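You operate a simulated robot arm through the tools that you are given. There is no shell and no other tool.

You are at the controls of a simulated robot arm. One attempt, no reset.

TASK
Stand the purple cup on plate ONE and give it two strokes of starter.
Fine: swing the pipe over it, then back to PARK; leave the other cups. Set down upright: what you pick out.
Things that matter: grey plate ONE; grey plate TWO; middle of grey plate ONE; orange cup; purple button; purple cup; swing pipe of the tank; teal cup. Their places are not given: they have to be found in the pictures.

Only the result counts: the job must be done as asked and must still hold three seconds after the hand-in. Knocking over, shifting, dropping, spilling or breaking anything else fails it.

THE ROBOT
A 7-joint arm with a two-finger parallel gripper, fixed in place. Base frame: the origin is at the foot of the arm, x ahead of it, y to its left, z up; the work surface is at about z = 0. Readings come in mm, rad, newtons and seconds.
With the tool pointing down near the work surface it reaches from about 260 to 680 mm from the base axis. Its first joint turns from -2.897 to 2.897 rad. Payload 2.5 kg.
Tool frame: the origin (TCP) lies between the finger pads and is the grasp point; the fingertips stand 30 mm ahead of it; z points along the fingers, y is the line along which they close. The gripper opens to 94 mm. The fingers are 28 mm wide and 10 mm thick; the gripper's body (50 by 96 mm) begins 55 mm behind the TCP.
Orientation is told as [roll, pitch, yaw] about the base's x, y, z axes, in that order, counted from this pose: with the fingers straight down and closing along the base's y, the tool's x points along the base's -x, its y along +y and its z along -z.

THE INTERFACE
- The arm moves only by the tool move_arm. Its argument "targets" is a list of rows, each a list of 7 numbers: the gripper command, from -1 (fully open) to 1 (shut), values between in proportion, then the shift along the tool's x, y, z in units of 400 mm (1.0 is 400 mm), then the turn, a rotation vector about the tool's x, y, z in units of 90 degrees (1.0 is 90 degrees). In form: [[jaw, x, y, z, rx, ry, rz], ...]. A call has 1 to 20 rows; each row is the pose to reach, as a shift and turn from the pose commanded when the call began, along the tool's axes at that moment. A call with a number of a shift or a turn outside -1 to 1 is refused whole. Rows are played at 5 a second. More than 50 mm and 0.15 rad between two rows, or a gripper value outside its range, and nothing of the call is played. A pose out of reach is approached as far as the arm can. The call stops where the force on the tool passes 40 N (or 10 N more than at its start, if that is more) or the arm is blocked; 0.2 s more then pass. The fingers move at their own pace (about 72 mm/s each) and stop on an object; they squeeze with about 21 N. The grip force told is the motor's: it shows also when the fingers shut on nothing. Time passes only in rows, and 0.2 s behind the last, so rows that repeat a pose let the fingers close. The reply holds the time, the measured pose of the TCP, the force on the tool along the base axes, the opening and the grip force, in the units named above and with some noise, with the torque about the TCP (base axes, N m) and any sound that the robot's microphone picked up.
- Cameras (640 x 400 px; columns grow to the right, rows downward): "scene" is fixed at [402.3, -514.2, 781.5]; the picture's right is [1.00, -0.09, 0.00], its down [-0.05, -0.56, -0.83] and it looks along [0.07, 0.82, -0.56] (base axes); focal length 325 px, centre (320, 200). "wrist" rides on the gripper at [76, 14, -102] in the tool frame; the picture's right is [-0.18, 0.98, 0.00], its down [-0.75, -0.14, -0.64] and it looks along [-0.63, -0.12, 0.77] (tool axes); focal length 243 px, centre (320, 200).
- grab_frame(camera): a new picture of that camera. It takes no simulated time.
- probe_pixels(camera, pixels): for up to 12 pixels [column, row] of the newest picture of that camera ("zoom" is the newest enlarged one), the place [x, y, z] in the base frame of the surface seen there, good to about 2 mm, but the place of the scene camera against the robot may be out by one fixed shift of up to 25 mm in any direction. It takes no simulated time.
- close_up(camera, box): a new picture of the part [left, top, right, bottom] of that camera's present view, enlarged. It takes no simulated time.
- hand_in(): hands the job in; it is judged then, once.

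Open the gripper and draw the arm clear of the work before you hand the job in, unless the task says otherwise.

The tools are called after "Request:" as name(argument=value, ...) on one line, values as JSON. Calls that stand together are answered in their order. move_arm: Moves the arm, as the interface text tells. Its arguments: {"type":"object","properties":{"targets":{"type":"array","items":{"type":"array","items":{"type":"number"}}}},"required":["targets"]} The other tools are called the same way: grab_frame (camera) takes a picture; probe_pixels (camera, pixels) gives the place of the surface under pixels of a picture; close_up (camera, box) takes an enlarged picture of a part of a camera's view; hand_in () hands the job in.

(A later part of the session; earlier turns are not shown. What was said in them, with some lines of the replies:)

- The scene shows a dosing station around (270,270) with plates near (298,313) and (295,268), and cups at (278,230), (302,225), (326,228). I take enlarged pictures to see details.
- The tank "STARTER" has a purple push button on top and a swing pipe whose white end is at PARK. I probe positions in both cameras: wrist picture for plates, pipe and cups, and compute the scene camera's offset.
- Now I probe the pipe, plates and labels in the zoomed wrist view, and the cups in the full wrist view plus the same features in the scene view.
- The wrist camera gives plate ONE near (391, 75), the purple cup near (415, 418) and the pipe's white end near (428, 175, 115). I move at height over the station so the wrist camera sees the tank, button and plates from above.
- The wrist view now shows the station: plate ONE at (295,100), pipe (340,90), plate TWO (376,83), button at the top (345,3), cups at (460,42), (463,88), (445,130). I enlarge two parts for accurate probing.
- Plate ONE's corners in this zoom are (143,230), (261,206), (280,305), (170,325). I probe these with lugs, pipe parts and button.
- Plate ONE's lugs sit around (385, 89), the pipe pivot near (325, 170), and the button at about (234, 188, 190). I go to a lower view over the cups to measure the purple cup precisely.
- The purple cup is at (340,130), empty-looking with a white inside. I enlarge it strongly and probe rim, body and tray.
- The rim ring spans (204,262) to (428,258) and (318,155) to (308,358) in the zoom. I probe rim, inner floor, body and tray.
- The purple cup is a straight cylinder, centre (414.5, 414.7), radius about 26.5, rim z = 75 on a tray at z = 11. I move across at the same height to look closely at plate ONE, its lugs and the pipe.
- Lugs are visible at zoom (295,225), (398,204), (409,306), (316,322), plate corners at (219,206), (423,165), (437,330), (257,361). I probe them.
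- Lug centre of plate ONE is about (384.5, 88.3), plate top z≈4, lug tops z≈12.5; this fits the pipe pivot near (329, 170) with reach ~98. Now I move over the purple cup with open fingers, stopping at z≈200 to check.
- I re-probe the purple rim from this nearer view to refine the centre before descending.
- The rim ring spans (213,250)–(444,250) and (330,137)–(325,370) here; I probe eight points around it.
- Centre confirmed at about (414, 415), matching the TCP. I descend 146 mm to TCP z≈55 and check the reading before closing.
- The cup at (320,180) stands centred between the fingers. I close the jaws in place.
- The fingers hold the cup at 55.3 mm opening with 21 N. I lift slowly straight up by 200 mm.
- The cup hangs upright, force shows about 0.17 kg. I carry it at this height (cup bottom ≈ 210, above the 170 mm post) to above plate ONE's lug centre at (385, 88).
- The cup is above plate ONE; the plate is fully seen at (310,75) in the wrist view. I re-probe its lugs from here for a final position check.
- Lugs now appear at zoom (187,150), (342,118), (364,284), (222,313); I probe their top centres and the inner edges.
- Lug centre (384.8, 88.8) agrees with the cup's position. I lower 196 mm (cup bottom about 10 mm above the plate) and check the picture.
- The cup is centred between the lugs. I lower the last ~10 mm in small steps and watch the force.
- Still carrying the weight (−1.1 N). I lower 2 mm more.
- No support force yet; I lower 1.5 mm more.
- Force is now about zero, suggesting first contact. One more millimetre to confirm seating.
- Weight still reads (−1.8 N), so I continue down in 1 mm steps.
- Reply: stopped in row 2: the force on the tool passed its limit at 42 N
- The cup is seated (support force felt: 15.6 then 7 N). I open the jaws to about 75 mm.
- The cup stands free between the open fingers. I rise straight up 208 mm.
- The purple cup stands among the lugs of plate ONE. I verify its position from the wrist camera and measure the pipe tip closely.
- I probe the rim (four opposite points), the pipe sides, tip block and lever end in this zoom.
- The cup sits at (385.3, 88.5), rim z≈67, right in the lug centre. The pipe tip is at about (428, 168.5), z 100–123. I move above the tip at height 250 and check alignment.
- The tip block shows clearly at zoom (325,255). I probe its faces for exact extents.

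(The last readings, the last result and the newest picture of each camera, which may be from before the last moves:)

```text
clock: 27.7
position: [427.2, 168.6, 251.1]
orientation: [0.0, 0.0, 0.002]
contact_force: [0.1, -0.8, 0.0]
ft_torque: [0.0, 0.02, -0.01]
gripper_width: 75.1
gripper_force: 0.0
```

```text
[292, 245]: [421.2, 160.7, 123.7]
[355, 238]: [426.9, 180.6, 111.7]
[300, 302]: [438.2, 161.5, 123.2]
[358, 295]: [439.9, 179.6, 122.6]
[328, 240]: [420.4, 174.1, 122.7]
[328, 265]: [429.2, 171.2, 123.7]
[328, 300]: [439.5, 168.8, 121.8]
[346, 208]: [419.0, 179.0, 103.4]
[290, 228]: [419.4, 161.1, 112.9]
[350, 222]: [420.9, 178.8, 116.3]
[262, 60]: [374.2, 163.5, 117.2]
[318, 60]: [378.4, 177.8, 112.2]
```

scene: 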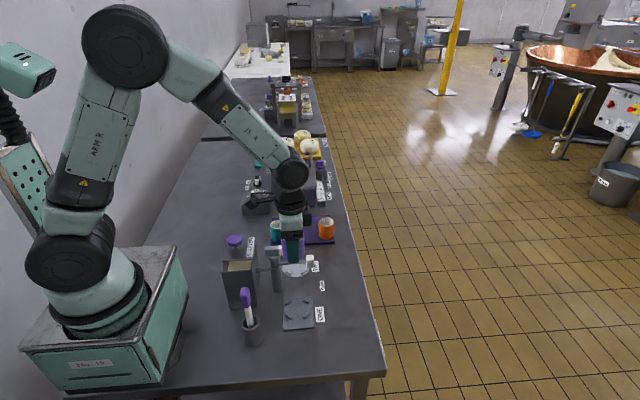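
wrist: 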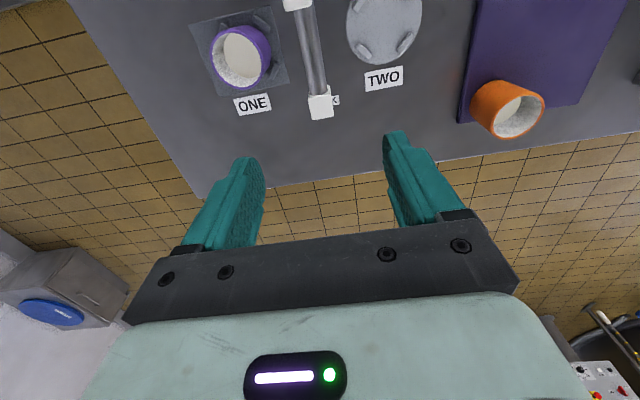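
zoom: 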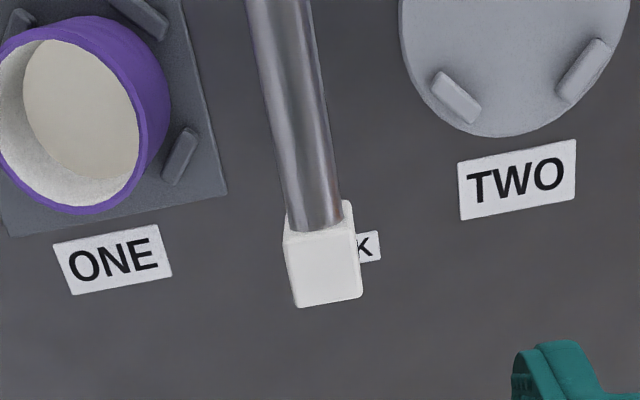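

Tip block spans x 419–440, y 160.5–180, z≈101–123.5, so its centre is (429.5, 170). I lower with 75 mm opening so the fingers straddle it (fingertips at z≈97, well above the cup rim at 67).

Request:
move_arm(targets=[[-0.6, -0.004, 0.003, 0.08, 0, 0, 0], [-0.6, -0.004, 0.003, 0.16, 0, 0, 0], [-0.6, -0.004, 0.003, 0.24, 0, 0, 0], [-0.6, -0.004, 0.003, 0.29, 0, 0, 0], [-0.6, -0.004, 0.003, 0.31, 0, 0, 0], [-0.6, -0.004, 0.003, 0.31, 0, 0, 0]])

Request:
grab_frame(camera="wrist")

Request:
close_up(camera="scene", box=[230, 210, 350, 340])

```text
clock: 29.1
position: [428.5, 168.9, 126.6]
orientation: [0.0, 0.001, -0.001]
contact_force: [-0.6, -0.1, -0.1]
ft_torque: [-0.02, 0.02, -0.02]
gripper_width: 75.2
gripper_force: 0.0
```

```text
taken
```

wrist: 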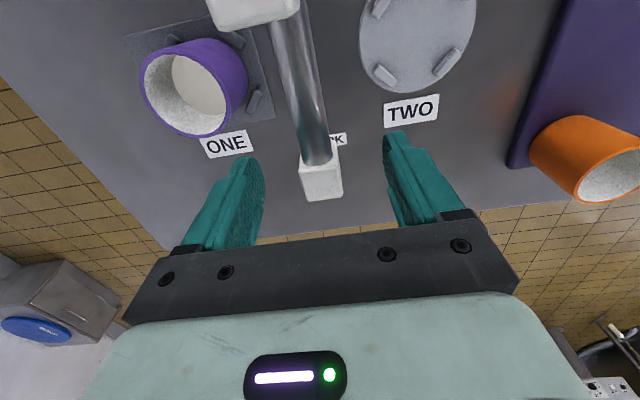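

```text
3.08 times, centred on (290, 275) of scene
```

zoom: 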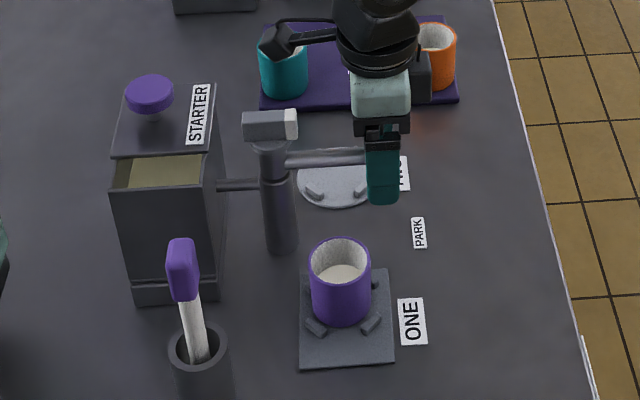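

The tip sits centred between the fingers at (320,178). I close gently on it.

Request:
move_arm(targets=[[0, 0, 0, 0, 0, 0, 0], [0.3, 0, 0, 0, 0, 0, 0], [0.5, 0, 0, 0, 0, 0, 0], [1, 0, 0, 0, 0, 0, 0], [1, 0, 0, 0, 0, 0, 0]])

Request:
grab_frame(camera="wrist")

```text
clock: 30.3
position: [428.8, 168.6, 125.9]
orientation: [0.0, 0.0, 0.0]
contact_force: [0.6, 0.7, 0.3]
ft_torque: [-0.06, -0.05, -0.09]
gripper_width: 17.1
gripper_force: 45.2
```

```text
taken
```

wrist: 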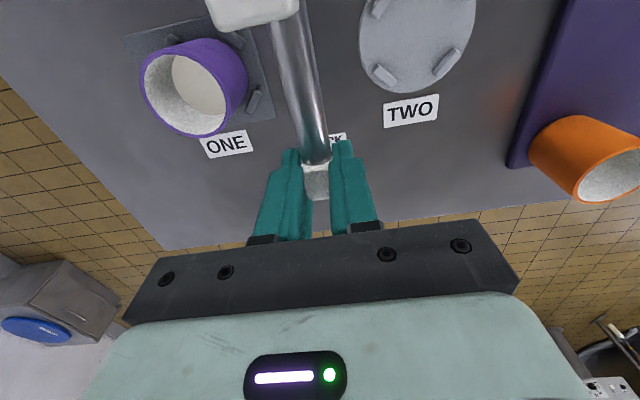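

The jaws read 17.1 mm with 45 N motor force; to avoid squeezing, I ease them to about 21 mm so the tip is loosely caged, and look at readings.

Request:
move_arm(targets=[[0.55, 0, 0, 0, 0, 0, 0], [0.55, 0, 0, 0, 0, 0, 0], [0.55, 0, 0, 0, 0, 0, 0]])

Request:
close_up(camera="wrist", box=[260, 100, 380, 220])

```text
clock: 31.1
position: [427.8, 169.4, 127.2]
orientation: [-0.001, -0.001, -0.002]
contact_force: [-0.1, 0.1, -0.7]
ft_torque: [0.04, -0.02, 0.04]
gripper_width: 21.1
gripper_force: 0.0
```

```text
3.33 times, centred on (320, 160) of wrist
```

zoom: 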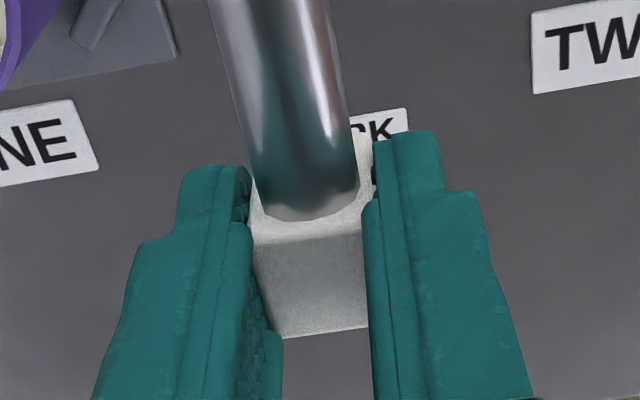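

The tip is now loosely caged. I begin the swing toward plate ONE on an arc about the pivot (≈(331,170), radius 98.5), first 15°, turning the hand along.

Request:
move_arm(targets=[[0.55, 0.00015, -0.00859, 0, 0, 0, 0.0222], [0.55, 0.000937, -0.02146, 0, 0, 0, 0.0556], [0.55, 0.003741, -0.04276, 0, 0, 0, 0.1111], [0.55, 0.008391, -0.06373, 0, 0, 0, 0.1667], [0.55, 0.008391, -0.06373, 0, 0, 0, 0.1667]])

Request:
grab_frame(camera="wrist")

Request:
close_up(camera="scene", box=[230, 210, 350, 340])

```text
clock: 32.3
position: [425.6, 145.1, 127.7]
orientation: [0.0, 0.001, -0.265]
contact_force: [0.1, 0.7, 0.6]
ft_torque: [-0.03, -0.01, 0.0]
gripper_width: 21.1
gripper_force: 0.1
```

```text
taken
```

wrist: 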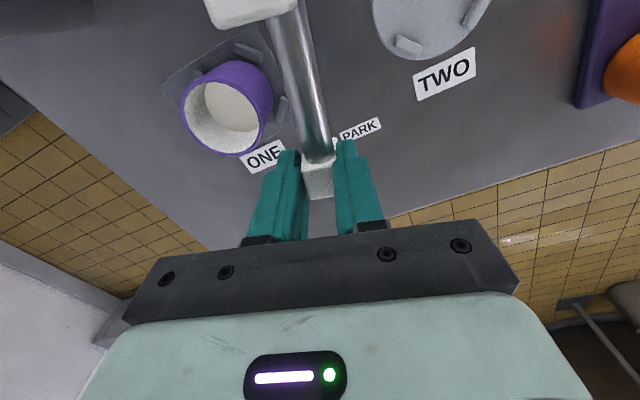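

```text
3.08 times, centred on (290, 275) of scene
```

zoom: 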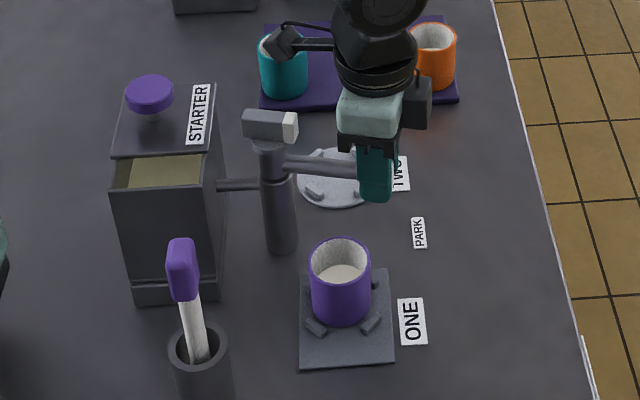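

The pipe and its top lever turn together with no force. I continue the arc another 41.3° to bring the tip over the cup.

Request:
move_arm(targets=[[0.55, 0.000937, -0.02146, 0, 0, 0, 0.0556], [0.55, 0.003741, -0.04276, 0, 0, 0, 0.1111], [0.55, 0.008391, -0.06373, 0, 0, 0, 0.1667], [0.55, 0.01485, -0.08422, 0, 0, 0, 0.2222], [0.55, 0.02307, -0.10407, 0, 0, 0, 0.2778], [0.55, 0.03299, -0.12313, 0, 0, 0, 0.3333], [0.55, 0.04453, -0.14124, 0, 0, 0, 0.3889], [0.55, 0.05488, -0.15497, 0, 0, 0, 0.4333], [0.55, 0.06125, -0.16252, 0, 0, 0, 0.4589], [0.55, 0.06125, -0.16252, 0, 0, 0, 0.4589], [0.55, 0.06125, -0.16252, 0, 0, 0, 0.4589]])

Request:
grab_frame(camera="wrist")

Request:
close_up(camera="scene", box=[230, 210, 350, 340])

```text
clock: 34.7
position: [385.2, 88.3, 126.8]
orientation: [0.0, 0.0, -0.984]
contact_force: [-0.9, -0.4, 0.4]
ft_torque: [0.02, 0.01, 0.02]
gripper_width: 21.1
gripper_force: 0.2
```

```text
taken
```

wrist: 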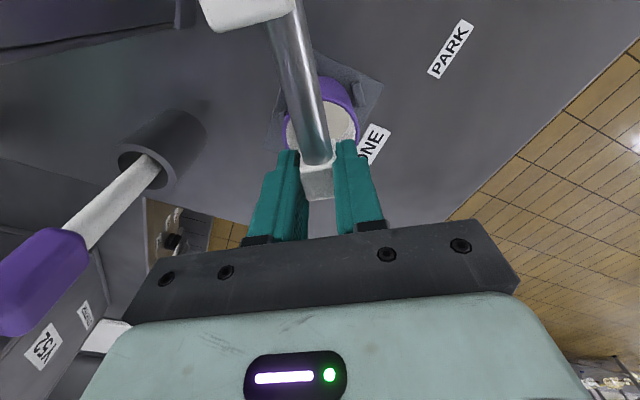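

```text
3.08 times, centred on (290, 275) of scene
```

zoom: 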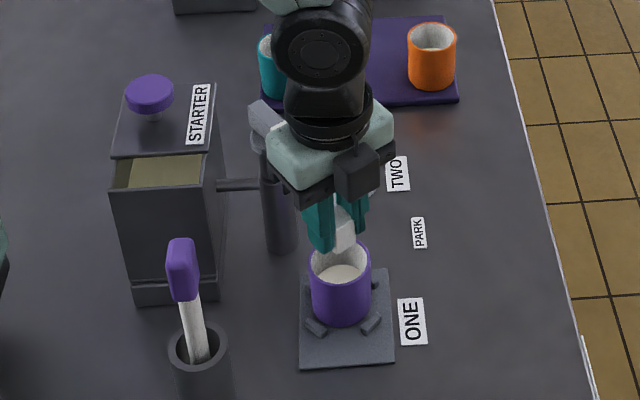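

The tip hangs over the purple cup. I open the fingers evenly and rise straight up, then verify the pipe's position.

Request:
move_arm(targets=[[0.2, 0, 0, 0, 0, 0, 0], [-0.1, 0, 0, 0, 0, 0, 0], [-0.3, 0, 0, 0, 0, 0, 0], [-0.3, 0, 0, -0.04, 0, 0, 0], [-0.3, 0, 0, -0.1, 0, 0, 0], [-0.3, 0, 0, -0.2, 0, 0, 0], [-0.3, 0, 0, -0.3, 0, 0, 0], [-0.3, 0, 0, -0.38, 0, 0, 0], [-0.3, 0, 0, -0.38, 0, 0, 0]])

Request:
grab_frame(camera="wrist")

Request:
close_up(camera="scene", box=[230, 210, 350, 340])

```text
clock: 36.7
position: [385.7, 89.6, 278.3]
orientation: [-0.001, -0.001, -0.983]
contact_force: [-0.3, -0.5, 0.6]
ft_torque: [0.0, 0.03, -0.01]
gripper_width: 61.4
gripper_force: 0.0
```

```text
taken
```

wrist: 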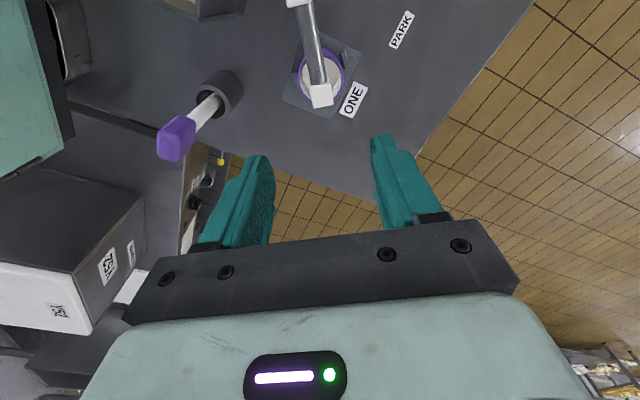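

```text
3.08 times, centred on (290, 275) of scene
```

zoom: 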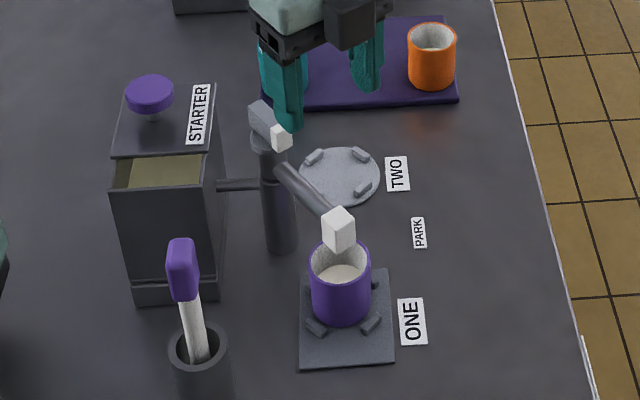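

The pipe stays over the cup. I measure the tip and cup from the wrist view at (320,85).

Request:
close_up(camera="wrist", box=[270, 20, 380, 130])

```text
3.64 times, centred on (325, 75) of wrist
```

zoom: 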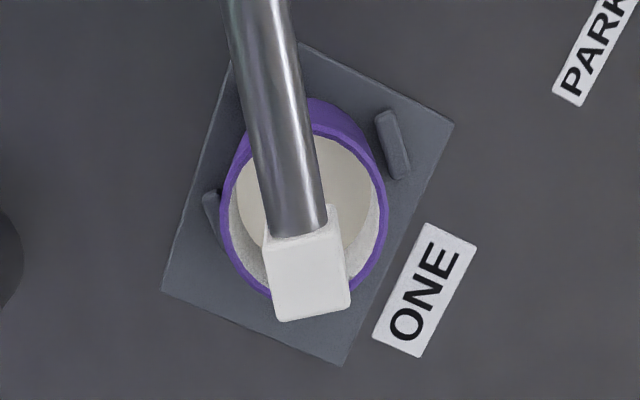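

Tip top face spans (268,245)–(338,230) to (280,318)–(348,303); I probe its corners and the cup rim's left and right.

Request:
probe_pixels(camera="zoom", pixels=[[272, 248], [333, 238], [282, 316], [346, 300], [308, 275], [223, 225], [384, 210], [320, 128], [250, 60], [285, 60], [265, 225], [322, 215]])

```text
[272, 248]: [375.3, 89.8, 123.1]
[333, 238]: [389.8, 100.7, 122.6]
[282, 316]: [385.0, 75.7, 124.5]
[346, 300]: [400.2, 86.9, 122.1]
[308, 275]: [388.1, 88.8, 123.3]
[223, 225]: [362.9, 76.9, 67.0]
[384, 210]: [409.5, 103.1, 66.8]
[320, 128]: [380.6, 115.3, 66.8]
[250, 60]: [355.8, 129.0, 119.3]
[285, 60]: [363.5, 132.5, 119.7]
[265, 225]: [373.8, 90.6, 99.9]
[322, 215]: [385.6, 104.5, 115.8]
```

Tip centre (387.6, 88.3) is over the cup centre (386, 89.5). Next I move at z≈300 above the purple button (about (234,188)) keeping the hand's yaw, to view it precisely.

Request:
move_arm(targets=[[-0.3, 0, 0, -0.0525, 0, 0, 0], [-0.3, 0.0834, -0.0355, -0.0525, 0, 0, 0], [-0.3, 0.1667, -0.0709, -0.0525, 0, 0, 0], [-0.3, 0.2501, -0.1064, -0.0525, 0, 0, 0], [-0.3, 0.3334, -0.1418, -0.0525, 0, 0, 0], [-0.3, 0.4168, -0.1773, -0.0525, 0, 0, 0], [-0.3, 0.4168, -0.1773, -0.0525, 0, 0, 0]])

Request:
grab_frame(camera="wrist")

Request:
grab_frame(camera="scene")

```text
clock: 38.3
position: [231.6, 187.5, 300.0]
orientation: [0.001, -0.001, -0.983]
contact_force: [-0.2, 0.2, -0.2]
ft_torque: [0.0, -0.01, -0.01]
gripper_width: 61.1
gripper_force: 0.1
```

```text
taken
```

wrist: 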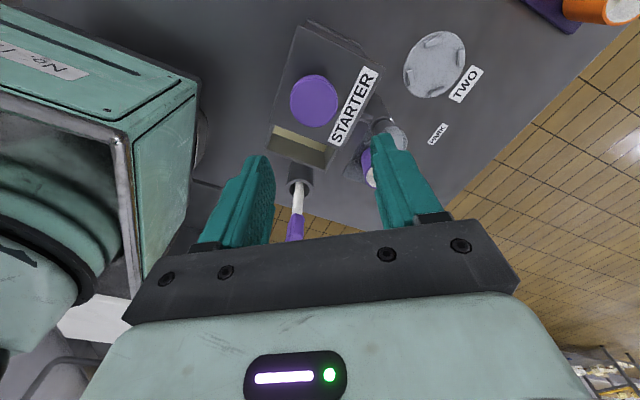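

```text
taken
```

scene: 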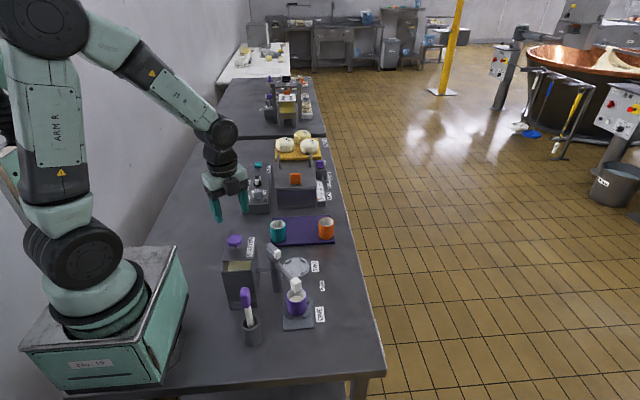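

The whole button is visible at (314,101) in the wrist view. I enlarge it to find its centre and travel.

Request:
close_up(camera="wrist", box=[260, 40, 380, 160])

```text
3.33 times, centred on (320, 100) of wrist
```

zoom: 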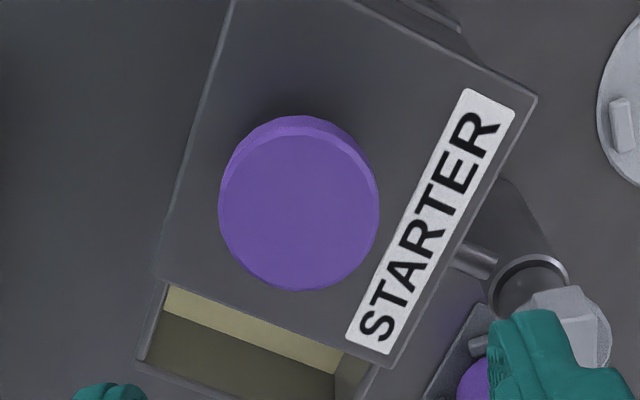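

Button top circle: (221,208)–(377,205), (300,127)–(297,288). I probe these and the lid around it.

Request:
probe_pixels(camera="zoom", pixels=[[222, 208], [376, 205], [300, 140], [297, 287], [298, 208], [245, 150], [352, 265], [246, 265], [358, 160], [300, 121], [420, 60], [200, 250]])

```text
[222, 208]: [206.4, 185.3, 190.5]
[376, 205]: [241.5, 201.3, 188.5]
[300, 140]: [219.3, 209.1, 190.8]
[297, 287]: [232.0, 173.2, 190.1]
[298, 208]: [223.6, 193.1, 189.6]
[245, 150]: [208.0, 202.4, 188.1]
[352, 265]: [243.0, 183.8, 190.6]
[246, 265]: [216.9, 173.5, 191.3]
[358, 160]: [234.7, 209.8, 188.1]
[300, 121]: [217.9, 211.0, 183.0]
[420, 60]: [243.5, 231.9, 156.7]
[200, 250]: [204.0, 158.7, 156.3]
```

Button centre is (225, 192), top z=190, lid z=157. I close the jaws, shift over the centre and come down so the fingertips are ~10 mm above the button.

Request:
move_arm(targets=[[0.3, 0.01, -0.005, 0, 0, 0, 0], [1, 0.02, -0.0103, 0, 0, 0, 0], [1, 0.02, -0.0103, 0.04, 0, 0, 0], [1, 0.02, -0.0103, 0.1, 0, 0, 0], [1, 0.02, -0.0103, 0.15, 0, 0, 0], [1, 0.02, -0.0103, 0.1745, 0, 0, 0], [1, 0.02, -0.0103, 0.1745, 0, 0, 0]])

Request:
grab_frame(camera="wrist")

Request:
close_up(camera="scene", box=[190, 190, 310, 310])

```text
clock: 39.9
position: [225.6, 193.3, 229.4]
orientation: [0.0, -0.002, -0.983]
contact_force: [0.0, -0.7, 1.2]
ft_torque: [0.03, 0.02, -0.01]
gripper_width: 0.0
gripper_force: 20.7
```

```text
taken
```

wrist: 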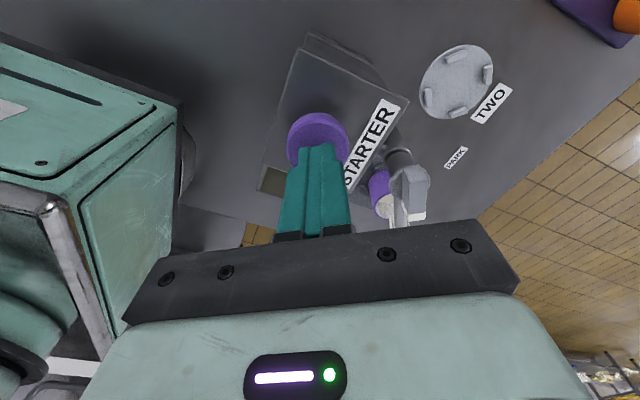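

```text
3.33 times, centred on (250, 250) of scene
```

zoom: 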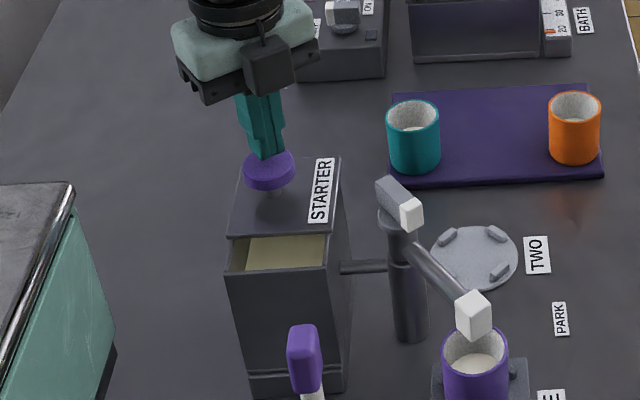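

The closed fingertips are centred above the button. I go down 12 mm to find contact.

Request:
move_arm(targets=[[1, 0, 0, 0.01, 0, 0, 0], [1, 0, 0, 0.02, 0, 0, 0], [1, 0, 0, 0.025, 0, 0, 0], [1, 0, 0, 0.03, 0, 0, 0]])

```text
clock: 40.9
position: [226.1, 191.8, 218.4]
orientation: [-0.002, -0.001, -0.985]
contact_force: [0.1, 1.1, 1.3]
ft_torque: [-0.01, 0.02, 0.0]
gripper_width: 0.0
gripper_force: 20.6
```

Around contact height, force is still small. I press 6 mm further in 2 mm rows.

Request:
move_arm(targets=[[1, 0, 0, 0.005, 0, 0, 0], [1, 0, 0, 0.01, 0, 0, 0], [1, 0, 0, 0.015, 0, 0, 0]])

```text
clock: 41.7
position: [227.8, 191.4, 211.8]
orientation: [0.0, -0.002, -0.984]
contact_force: [0.6, 1.2, 2.1]
ft_torque: [0.05, 0.01, -0.02]
gripper_width: 0.0
gripper_force: 21.3
```

Only 2 N so far at z≈212. I check the picture whether the button is moving down.

Request:
close_up(camera="scene", box=[210, 200, 280, 270])

```text
5.71 times, centred on (245, 235) of scene
```

zoom: 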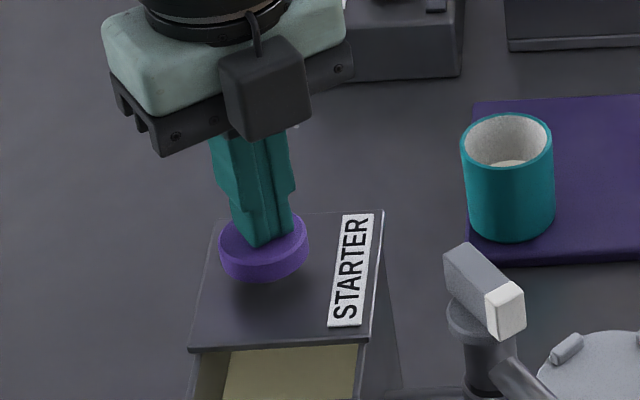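

The button is moving down with the fingers. I press on in 2 mm rows, listening for the stroke.

Request:
move_arm(targets=[[1, 0, 0, 0.005, 0, 0, 0], [1, 0, 0, 0.01, 0, 0, 0], [1, 0, 0, 0.015, 0, 0, 0]])

```text
clock: 42.5
position: [227.6, 192.2, 205.1]
orientation: [0.0, 0.0, -0.984]
contact_force: [-1.4, -0.6, 4.5]
ft_torque: [-0.01, 0.06, 0.03]
gripper_width: 0.0
gripper_force: 21.0
heard: click
```

A click was heard at z≈205 (about 14 mm of travel). I look at the tank and cup for the effect.

Request:
close_up(camera="scene", box=[210, 200, 340, 340])

Request:
close_up(camera="scene", box=[210, 200, 280, 270])

```text
2.86 times, centred on (275, 270) of scene
```

zoom: 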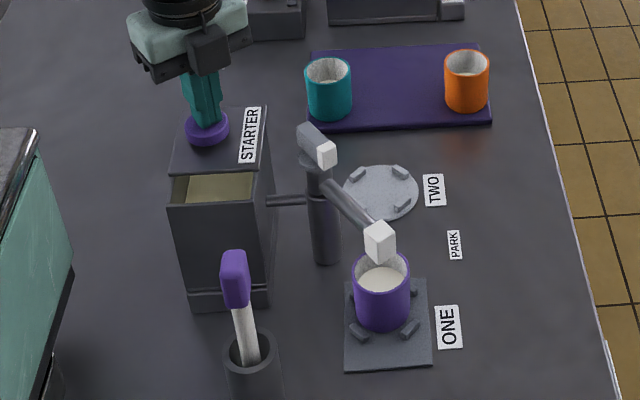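

```text
5.71 times, centred on (245, 235) of scene
```

zoom: 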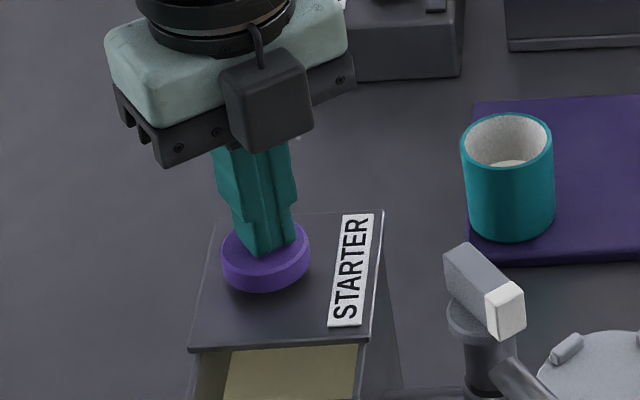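

The cup content may have risen; I probe the surface inside the purple cup and its rim, and the teal cup's for comparison.

Request:
close_up(camera="scene", box=[265, 205, 345, 330])

```text
3.20 times, centred on (305, 268) of scene
```

zoom: 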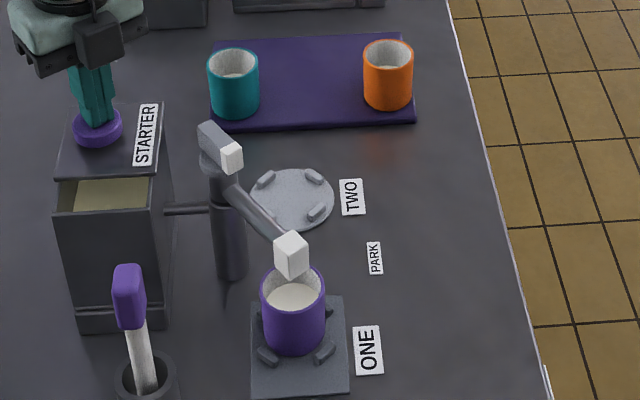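

Request:
probe_pixels(camera="zoom", pixels=[[292, 296], [285, 300], [305, 298], [262, 288], [324, 288], [292, 312], [238, 75], [390, 66], [210, 60], [96, 128], [105, 195], [130, 190]])

```text
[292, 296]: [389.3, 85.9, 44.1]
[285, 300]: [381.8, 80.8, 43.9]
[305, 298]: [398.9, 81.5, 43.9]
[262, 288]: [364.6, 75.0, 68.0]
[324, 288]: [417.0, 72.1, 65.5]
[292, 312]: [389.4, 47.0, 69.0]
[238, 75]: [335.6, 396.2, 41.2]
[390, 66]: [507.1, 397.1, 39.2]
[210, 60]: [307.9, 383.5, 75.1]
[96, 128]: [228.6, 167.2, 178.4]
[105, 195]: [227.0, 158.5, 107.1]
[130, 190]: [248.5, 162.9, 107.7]
```

The content of the purple cup rose to z≈44 (from about 32 expected), so the click was one dispensed stroke. I raise the fingers 24 mm to let the button return fully.

Request:
move_arm(targets=[[1, 0, 0, -0.01, 0, 0, 0], [1, 0, 0, -0.02, 0, 0, 0], [1, 0, 0, -0.035, 0, 0, 0], [1, 0, 0, -0.05, 0, 0, 0], [1, 0, 0, -0.06, 0, 0, 0], [1, 0, 0, -0.06, 0, 0, 0], [1, 0, 0, -0.06, 0, 0, 0]])

Request:
close_up(camera="scene", box=[265, 205, 345, 330])

Request:
grab_frame(camera="wrist")

```text
clock: 44.1
position: [227.3, 191.8, 228.6]
orientation: [0.001, 0.002, -0.982]
contact_force: [0.2, -0.3, 0.8]
ft_torque: [-0.02, -0.04, 0.0]
gripper_width: 0.3
gripper_force: 20.8
```

```text
3.20 times, centred on (305, 268) of scene
```

zoom: 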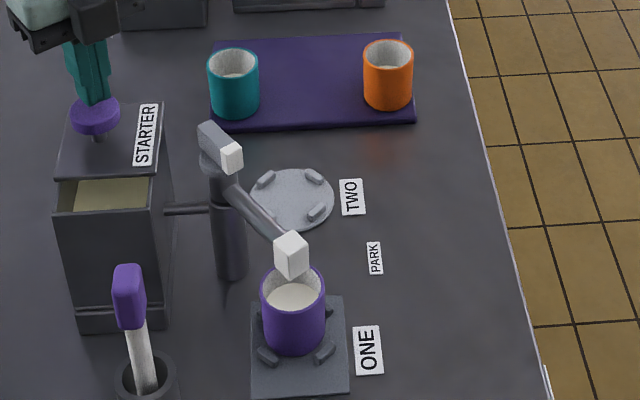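

```text
taken
```

wrist: 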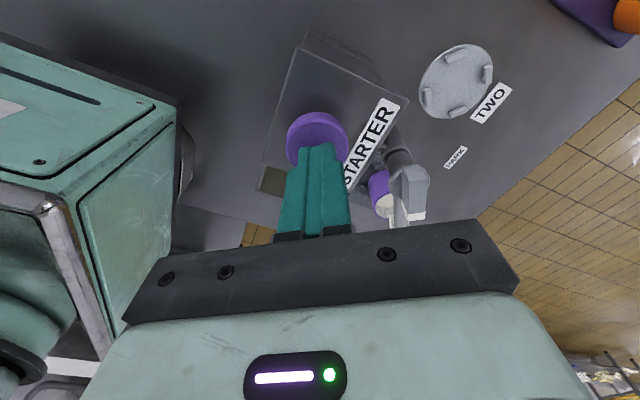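

The button has risen back. I make the second stroke with the same 24 mm travel.

Request:
move_arm(targets=[[1, 0, 0, 0.015, 0, 0, 0], [1, 0, 0, 0.03, 0, 0, 0], [1, 0, 0, 0.04, 0, 0, 0], [1, 0, 0, 0.05, 0, 0, 0], [1, 0, 0, 0.055, 0, 0, 0], [1, 0, 0, 0.06, 0, 0, 0]])

Request:
close_up(camera="scene", box=[265, 205, 345, 330])

```text
clock: 45.5
position: [228.1, 191.1, 206.3]
orientation: [0.002, 0.0, -0.982]
contact_force: [-0.2, 0.3, 4.5]
ft_torque: [0.02, 0.02, 0.03]
gripper_width: 0.4
gripper_force: 21.4
heard: click
```

```text
3.20 times, centred on (305, 268) of scene
```

zoom: 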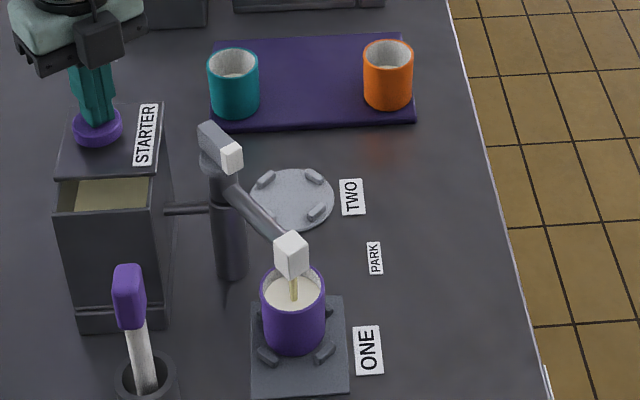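

A second click, and a stream is visible flowing from the tip into the cup. I raise the fingers straight up off the button and let time pass for the stream to end.

Request:
move_arm(targets=[[1, 0, 0, -0.01, 0, 0, 0], [1, 0, 0, -0.02, 0, 0, 0], [1, 0, 0, -0.035, 0, 0, 0], [1, 0, 0, -0.05, 0, 0, 0], [1, 0, 0, -0.07, 0, 0, 0], [1, 0, 0, -0.12, 0, 0, 0], [1, 0, 0, -0.2, 0, 0, 0], [1, 0, 0, -0.235, 0, 0, 0], [1, 0, 0, -0.235, 0, 0, 0], [1, 0, 0, -0.235, 0, 0, 0]])

Request:
close_up(camera="scene", box=[265, 205, 345, 330])

```text
clock: 47.7
position: [228.0, 188.0, 298.1]
orientation: [-0.008, -0.003, -0.996]
contact_force: [0.3, 0.1, 0.7]
ft_torque: [0.01, 0.02, 0.0]
gripper_width: 0.1
gripper_force: 20.6
```

```text
3.20 times, centred on (305, 268) of scene
```

zoom: 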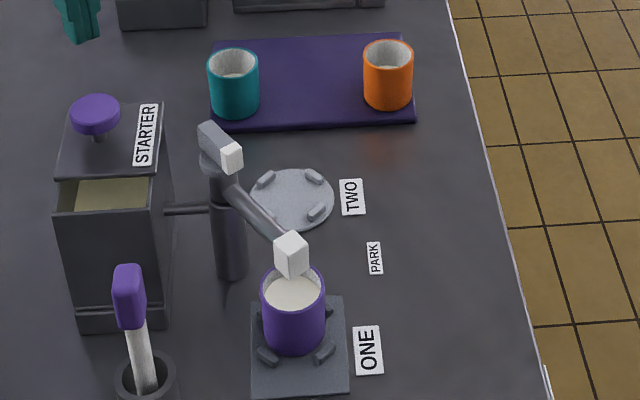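

The stream has ended. I probe the content level to confirm two doses.

Request:
probe_pixels(camera="zoom", pixels=[[292, 296], [283, 295], [305, 294], [262, 288], [324, 288], [238, 75], [390, 66], [95, 105]])

```text
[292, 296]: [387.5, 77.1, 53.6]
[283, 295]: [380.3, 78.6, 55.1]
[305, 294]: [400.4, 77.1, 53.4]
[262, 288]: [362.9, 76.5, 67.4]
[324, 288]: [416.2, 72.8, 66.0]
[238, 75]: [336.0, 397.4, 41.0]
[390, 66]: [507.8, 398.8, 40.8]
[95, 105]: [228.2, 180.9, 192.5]
```

Level is now z≈54, so two doses are in and the others are unchanged. I go back above the pipe tip by the reverse path, opening the jaws to 61 mm.

Request:
move_arm(targets=[[0.5, -0.0728, 0.0313, 0, 0, 0, 0], [0.1, -0.1456, 0.0625, 0, 0, 0, 0], [-0.3, -0.2184, 0.0938, 0, 0, 0, 0], [-0.3, -0.2912, 0.1251, 0, 0, 0, 0], [-0.3, -0.364, 0.1563, 0, 0, 0, 0], [-0.3, -0.4368, 0.1876, 0, 0, 0, 0], [-0.3, -0.4368, 0.1876, 0, 0, 0, 0], [-0.3, -0.4368, 0.1876, 0, 0, 0, 0]])

Request:
grab_frame(camera="wrist")

Request:
close_up(camera="wrist", box=[270, 20, 380, 130])

```text
clock: 49.5
position: [386.3, 85.8, 302.0]
orientation: [0.001, 0.0, -0.984]
contact_force: [0.3, 0.4, -0.4]
ft_torque: [0.0, 0.01, -0.01]
gripper_width: 60.9
gripper_force: 0.0
```

```text
taken
```

wrist: 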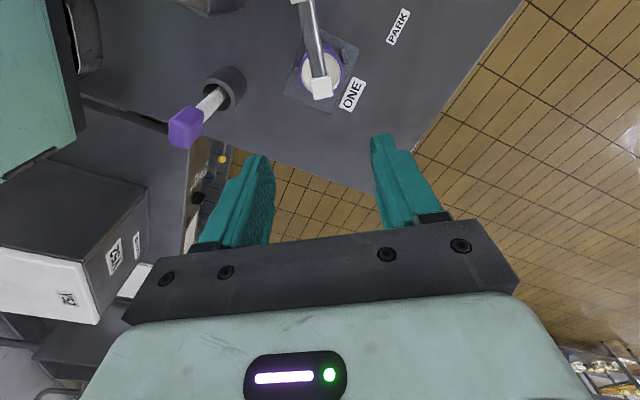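

```text
3.64 times, centred on (325, 75) of wrist
```

zoom: 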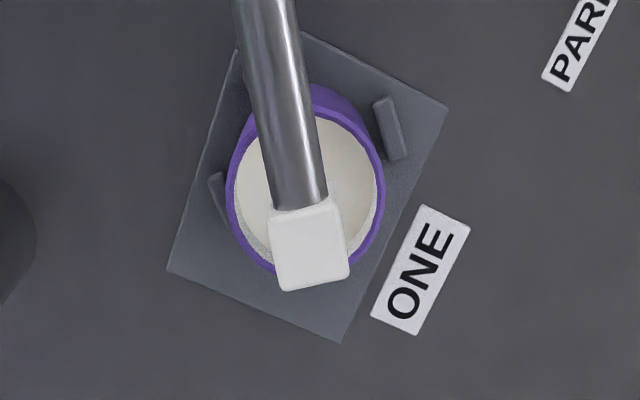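

The tip shows at (320,87). I re-probe its corners to be sure of alignment before descending.

Request:
probe_pixels(camera="zoom", pixels=[[274, 218], [334, 205], [284, 288], [346, 274], [310, 245], [262, 100], [298, 100]])

Request:
move_arm(targets=[[-0.3, 0, 0, 0, 0, 0, 0]])

```text
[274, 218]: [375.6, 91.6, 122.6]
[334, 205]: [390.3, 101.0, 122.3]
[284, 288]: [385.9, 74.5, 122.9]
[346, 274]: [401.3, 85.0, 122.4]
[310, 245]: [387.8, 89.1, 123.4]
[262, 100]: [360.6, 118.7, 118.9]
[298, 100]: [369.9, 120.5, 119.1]
```

```text
clock: 49.9
position: [385.3, 87.7, 300.2]
orientation: [0.0, 0.0, -0.984]
contact_force: [-0.4, 0.2, -0.3]
ft_torque: [0.02, 0.01, -0.01]
gripper_width: 61.1
gripper_force: 0.0
```

Tip centre is about (388, 88), TCP (385.5, 88). I nudge 1–2 mm toward it and descend around the tip to z≈127.

Request:
move_arm(targets=[[-0.3, -0.002, 0.003, 0.08, 0, 0, 0], [-0.3, -0.003, 0.004, 0.18, 0, 0, 0], [-0.3, -0.003, 0.004, 0.28, 0, 0, 0], [-0.3, -0.003, 0.004, 0.36, 0, 0, 0], [-0.3, -0.003, 0.004, 0.41, 0, 0, 0], [-0.3, -0.003, 0.004, 0.4325, 0, 0, 0], [-0.3, -0.003, 0.004, 0.4325, 0, 0, 0]])

Request:
grab_frame(camera="wrist")

Request:
close_up(camera="scene", box=[230, 210, 350, 340])

```text
clock: 51.5
position: [386.4, 88.8, 127.7]
orientation: [0.001, 0.001, -0.983]
contact_force: [-0.7, 0.4, -0.1]
ft_torque: [0.01, -0.01, 0.0]
gripper_width: 61.2
gripper_force: 0.1
```

```text
taken
```

wrist: 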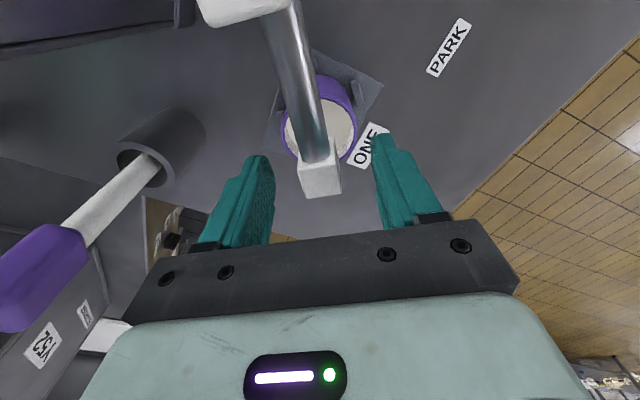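

```text
3.08 times, centred on (290, 275) of scene
```

zoom: 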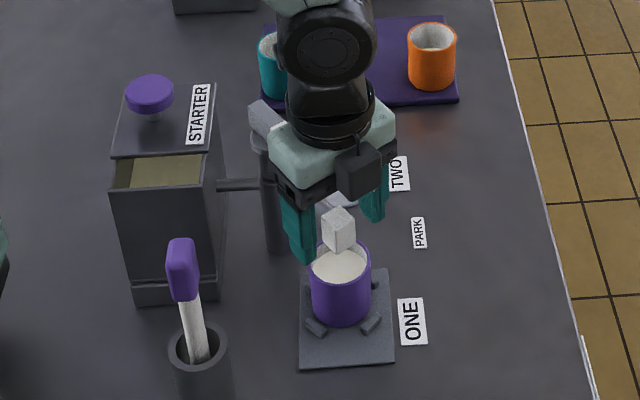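

The tip is centred between the fingers at (320,175). I close to the 21 mm cage.

Request:
move_arm(targets=[[0, 0, 0, 0, 0, 0, 0], [0.3, 0, 0, 0, 0, 0, 0], [0.5, 0, 0, 0, 0, 0, 0], [0.55, 0, 0, 0, 0, 0, 0], [0.55, 0, 0, 0, 0, 0, 0]])

Request:
close_up(camera="wrist", box=[260, 100, 380, 220])

```text
clock: 52.7
position: [388.4, 89.3, 128.1]
orientation: [0.001, 0.002, -0.982]
contact_force: [-0.2, -0.6, 0.1]
ft_torque: [0.0, -0.02, 0.04]
gripper_width: 21.3
gripper_force: 0.1
```

```text
3.33 times, centred on (320, 160) of wrist
```

zoom: 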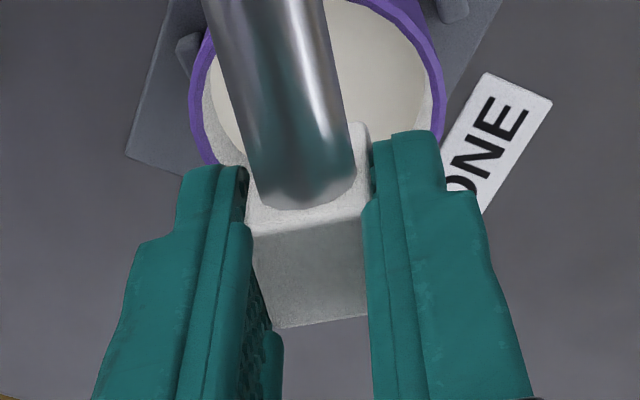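

The tip is caged again. I swing back along the same arc by 56.3° to the original PARK pose.

Request:
move_arm(targets=[[0.55, 0.00015, 0.00859, 0, 0, 0, -0.0222], [0.55, 0.000937, 0.02146, 0, 0, 0, -0.0556], [0.55, 0.003741, 0.04276, 0, 0, 0, -0.1111], [0.55, 0.008391, 0.06373, 0, 0, 0, -0.1667], [0.55, 0.0154, 0.0832, 0, 0, 0, -0.2222], [0.55, 0.0241, 0.1027, 0, 0, 0, -0.2778], [0.55, 0.0345, 0.1211, 0, 0, 0, -0.3333], [0.55, 0.0463, 0.139, 0, 0, 0, -0.3889], [0.55, 0.0597, 0.1555, 0, 0, 0, -0.4444], [0.55, 0.0745, 0.171, 0, 0, 0, -0.5], [0.55, 0.0906, 0.185, 0, 0, 0, -0.5556], [0.55, 0.1043, 0.1954, 0, 0, 0, -0.6], [0.55, 0.11262, 0.20087, 0, 0, 0, -0.6256], [0.55, 0.11262, 0.20087, 0, 0, 0, -0.6256], [0.55, 0.11262, 0.20087, 0, 0, 0, -0.6256]])

Request:
grab_frame(camera="wrist")

Request:
close_up(camera="wrist", box=[260, 100, 380, 220])

Request:
close_up(camera="scene", box=[230, 210, 350, 340])

```text
clock: 55.9
position: [429.2, 170.6, 128.4]
orientation: [0.001, 0.0, 0.002]
contact_force: [0.5, -0.4, -0.1]
ft_torque: [-0.01, 0.01, 0.03]
gripper_width: 21.3
gripper_force: 0.1
```

```text
taken
```

wrist: 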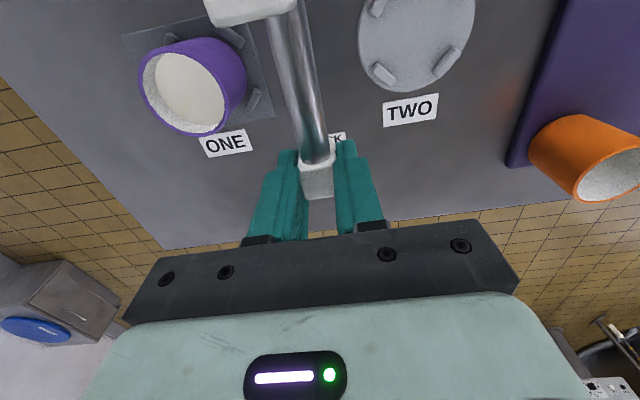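

```text
3.33 times, centred on (320, 160) of wrist
```

zoom: 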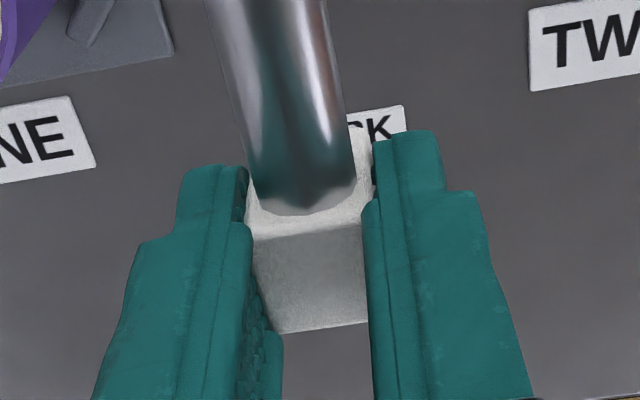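

```text
3.08 times, centred on (290, 275) of scene
```

zoom: 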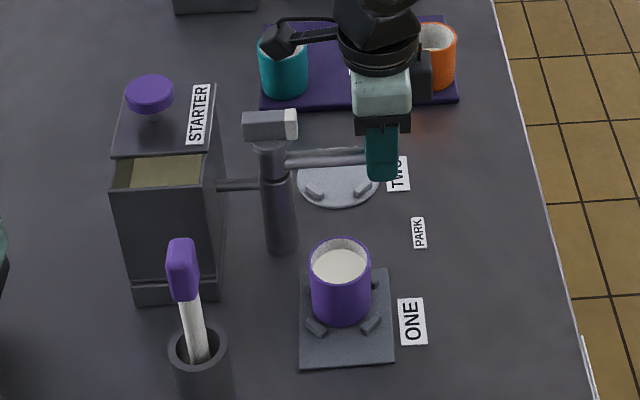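

The pipe is back along the original line over PARK. I open the jaws evenly and rise straight up.

Request:
move_arm(targets=[[0.2, 0, 0, 0, 0, 0, 0], [-0.1, 0, 0, 0, 0, 0, 0], [-0.5, 0, 0, 0, 0, 0, 0], [-0.5, 0, 0, -0.03, 0, 0, 0], [-0.5, 0, 0, -0.1, 0, 0, 0], [-0.5, 0, 0, -0.2, 0, 0, 0], [-0.5, 0, 0, -0.31, 0, 0, 0], [-0.5, 0, 0, -0.31, 0, 0, 0]])

Request:
grab_frame(camera="wrist")

Request:
close_up(camera="wrist", box=[240, 20, 400, 150])

Request:
close_up(camera="scene", box=[210, 200, 370, 350])

```text
clock: 57.7
position: [428.5, 171.6, 250.9]
orientation: [-0.001, -0.001, 0.0]
contact_force: [-0.5, 0.7, 0.8]
ft_torque: [0.02, -0.03, -0.02]
gripper_width: 70.4
gripper_force: 0.0
```

```text
taken
```

wrist: 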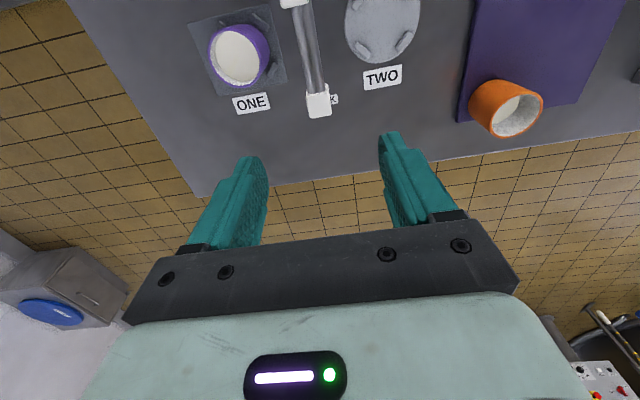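

```text
3.08 times, centred on (320, 85) of wrist
```

zoom: 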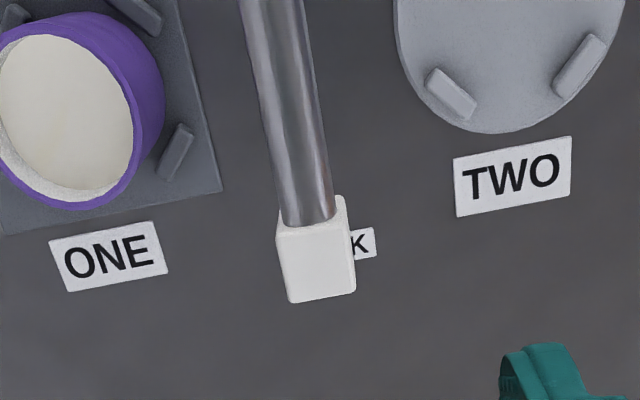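

```text
2.67 times, centred on (290, 275) of scene
```

zoom: 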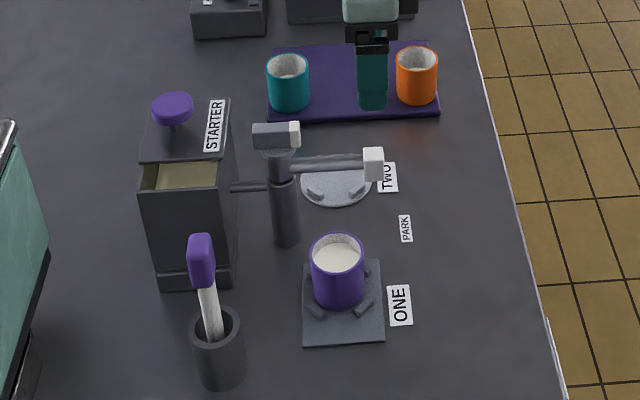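

The pipe matches its starting picture (white end again at (373,163) in this same zoom). I probe the tip to confirm, and draw the arm up and clear toward its starting pose.

Request:
probe_pixels(camera="wrist", pixels=[[318, 105], [314, 60], [310, 40]])

Request:
move_arm(targets=[[-0.5, 0, 0, -0.1, 0, 0, 0], [-0.5, 0, 0, -0.2, 0, 0, 0], [-0.5, 0, 0, -0.3, 0, 0, 0], [-0.5, 0, 0, -0.4, 0, 0, 0], [-0.7, 0, 0, -0.5, 0, 0, 0], [-1, 0.01, 0.1, -0.51, 0, 0, 0], [-1, 0.02, 0.2, -0.51, 0, 0, 0], [-1, 0.03, 0.3, -0.51, 0, 0, 0], [-1, 0.03, 0.34, -0.51, 0, 0, 0], [-1, 0.03, 0.34, -0.51, 0, 0, 0]])

Request:
grab_frame(camera="wrist")

Request:
close_up(camera="wrist", box=[160, 0, 320, 100])

Request:
grab_frame(camera="scene")

```text
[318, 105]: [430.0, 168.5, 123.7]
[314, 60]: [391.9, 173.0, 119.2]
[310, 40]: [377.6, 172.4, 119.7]
```

```text
clock: 59.9
position: [417.3, 306.4, 454.1]
orientation: [0.001, 0.0, 0.0]
contact_force: [-0.5, 0.0, -0.3]
ft_torque: [-0.01, 0.02, 0.01]
gripper_width: 94.3
gripper_force: 0.0
```

```text
taken
```

wrist: 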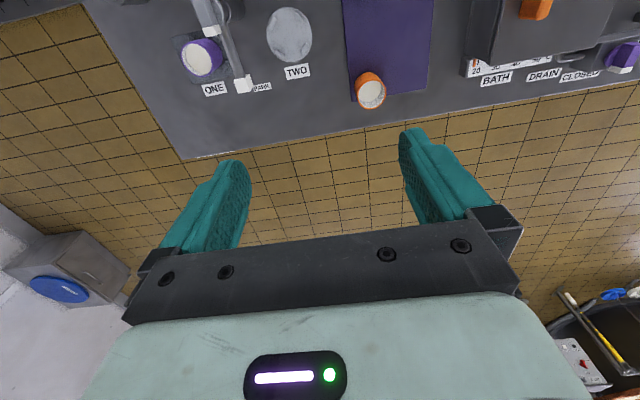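

```text
4.00 times, centred on (240, 50) of wrist
```

zoom: 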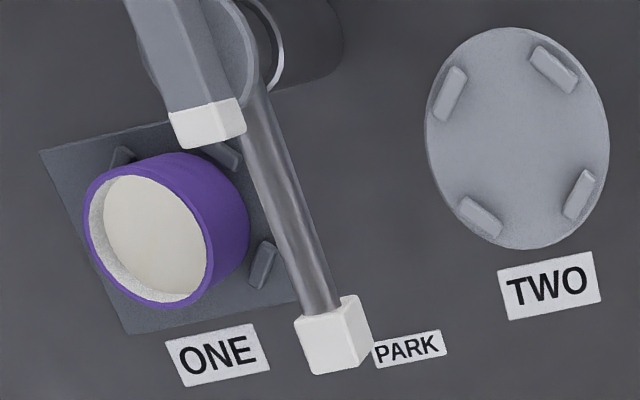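

```text
taken
```

scene: 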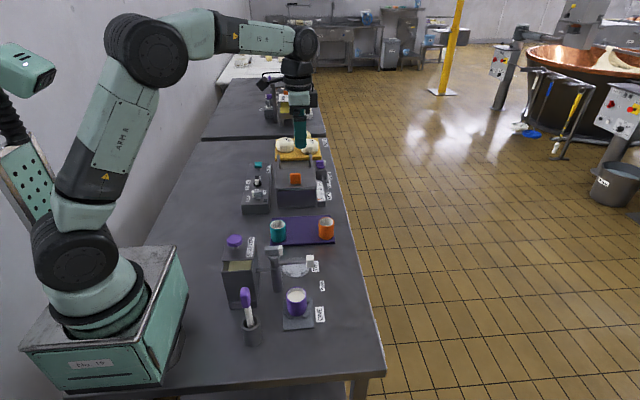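

The purple cup stands on plate ONE with two doses in it, and the pipe is at PARK exactly as in the first picture. The teal and orange cups haven't moved, the gripper is open and the arm is clear, so I hand in.

Request:
hand_in()

```text
The job is handed in.
```

The purple cup is standing upright on plate ONE with two strokes of starter in it, and I have handed the job in. I don't have the judging result.

- **Cup:** it sits in the middle of the four lugs on plate ONE. The lugs are set about 11 mm off the plate's geometric centre, and the cup only fits between them. While I was seating it, the contact force briefly passed the 40 N limit and stopped that move. The cup showed no damage or shift afterwards.
- **Starter:** I pressed the purple button twice and heard one click each time. The level in the cup read z = 44 mm after the first press and 54 mm after the second. I saw the second stream run into the cup and stop.
- **Pipe:** I swung it over the cup for the two strokes, then back. Its end measured within about 2 mm of where it started at PARK.
- **Everything else:** the teal and orange cups look unmoved in the last pictures, and I saw nothing spilled or knocked over. The gripper is open and the arm is back near its starting pose.
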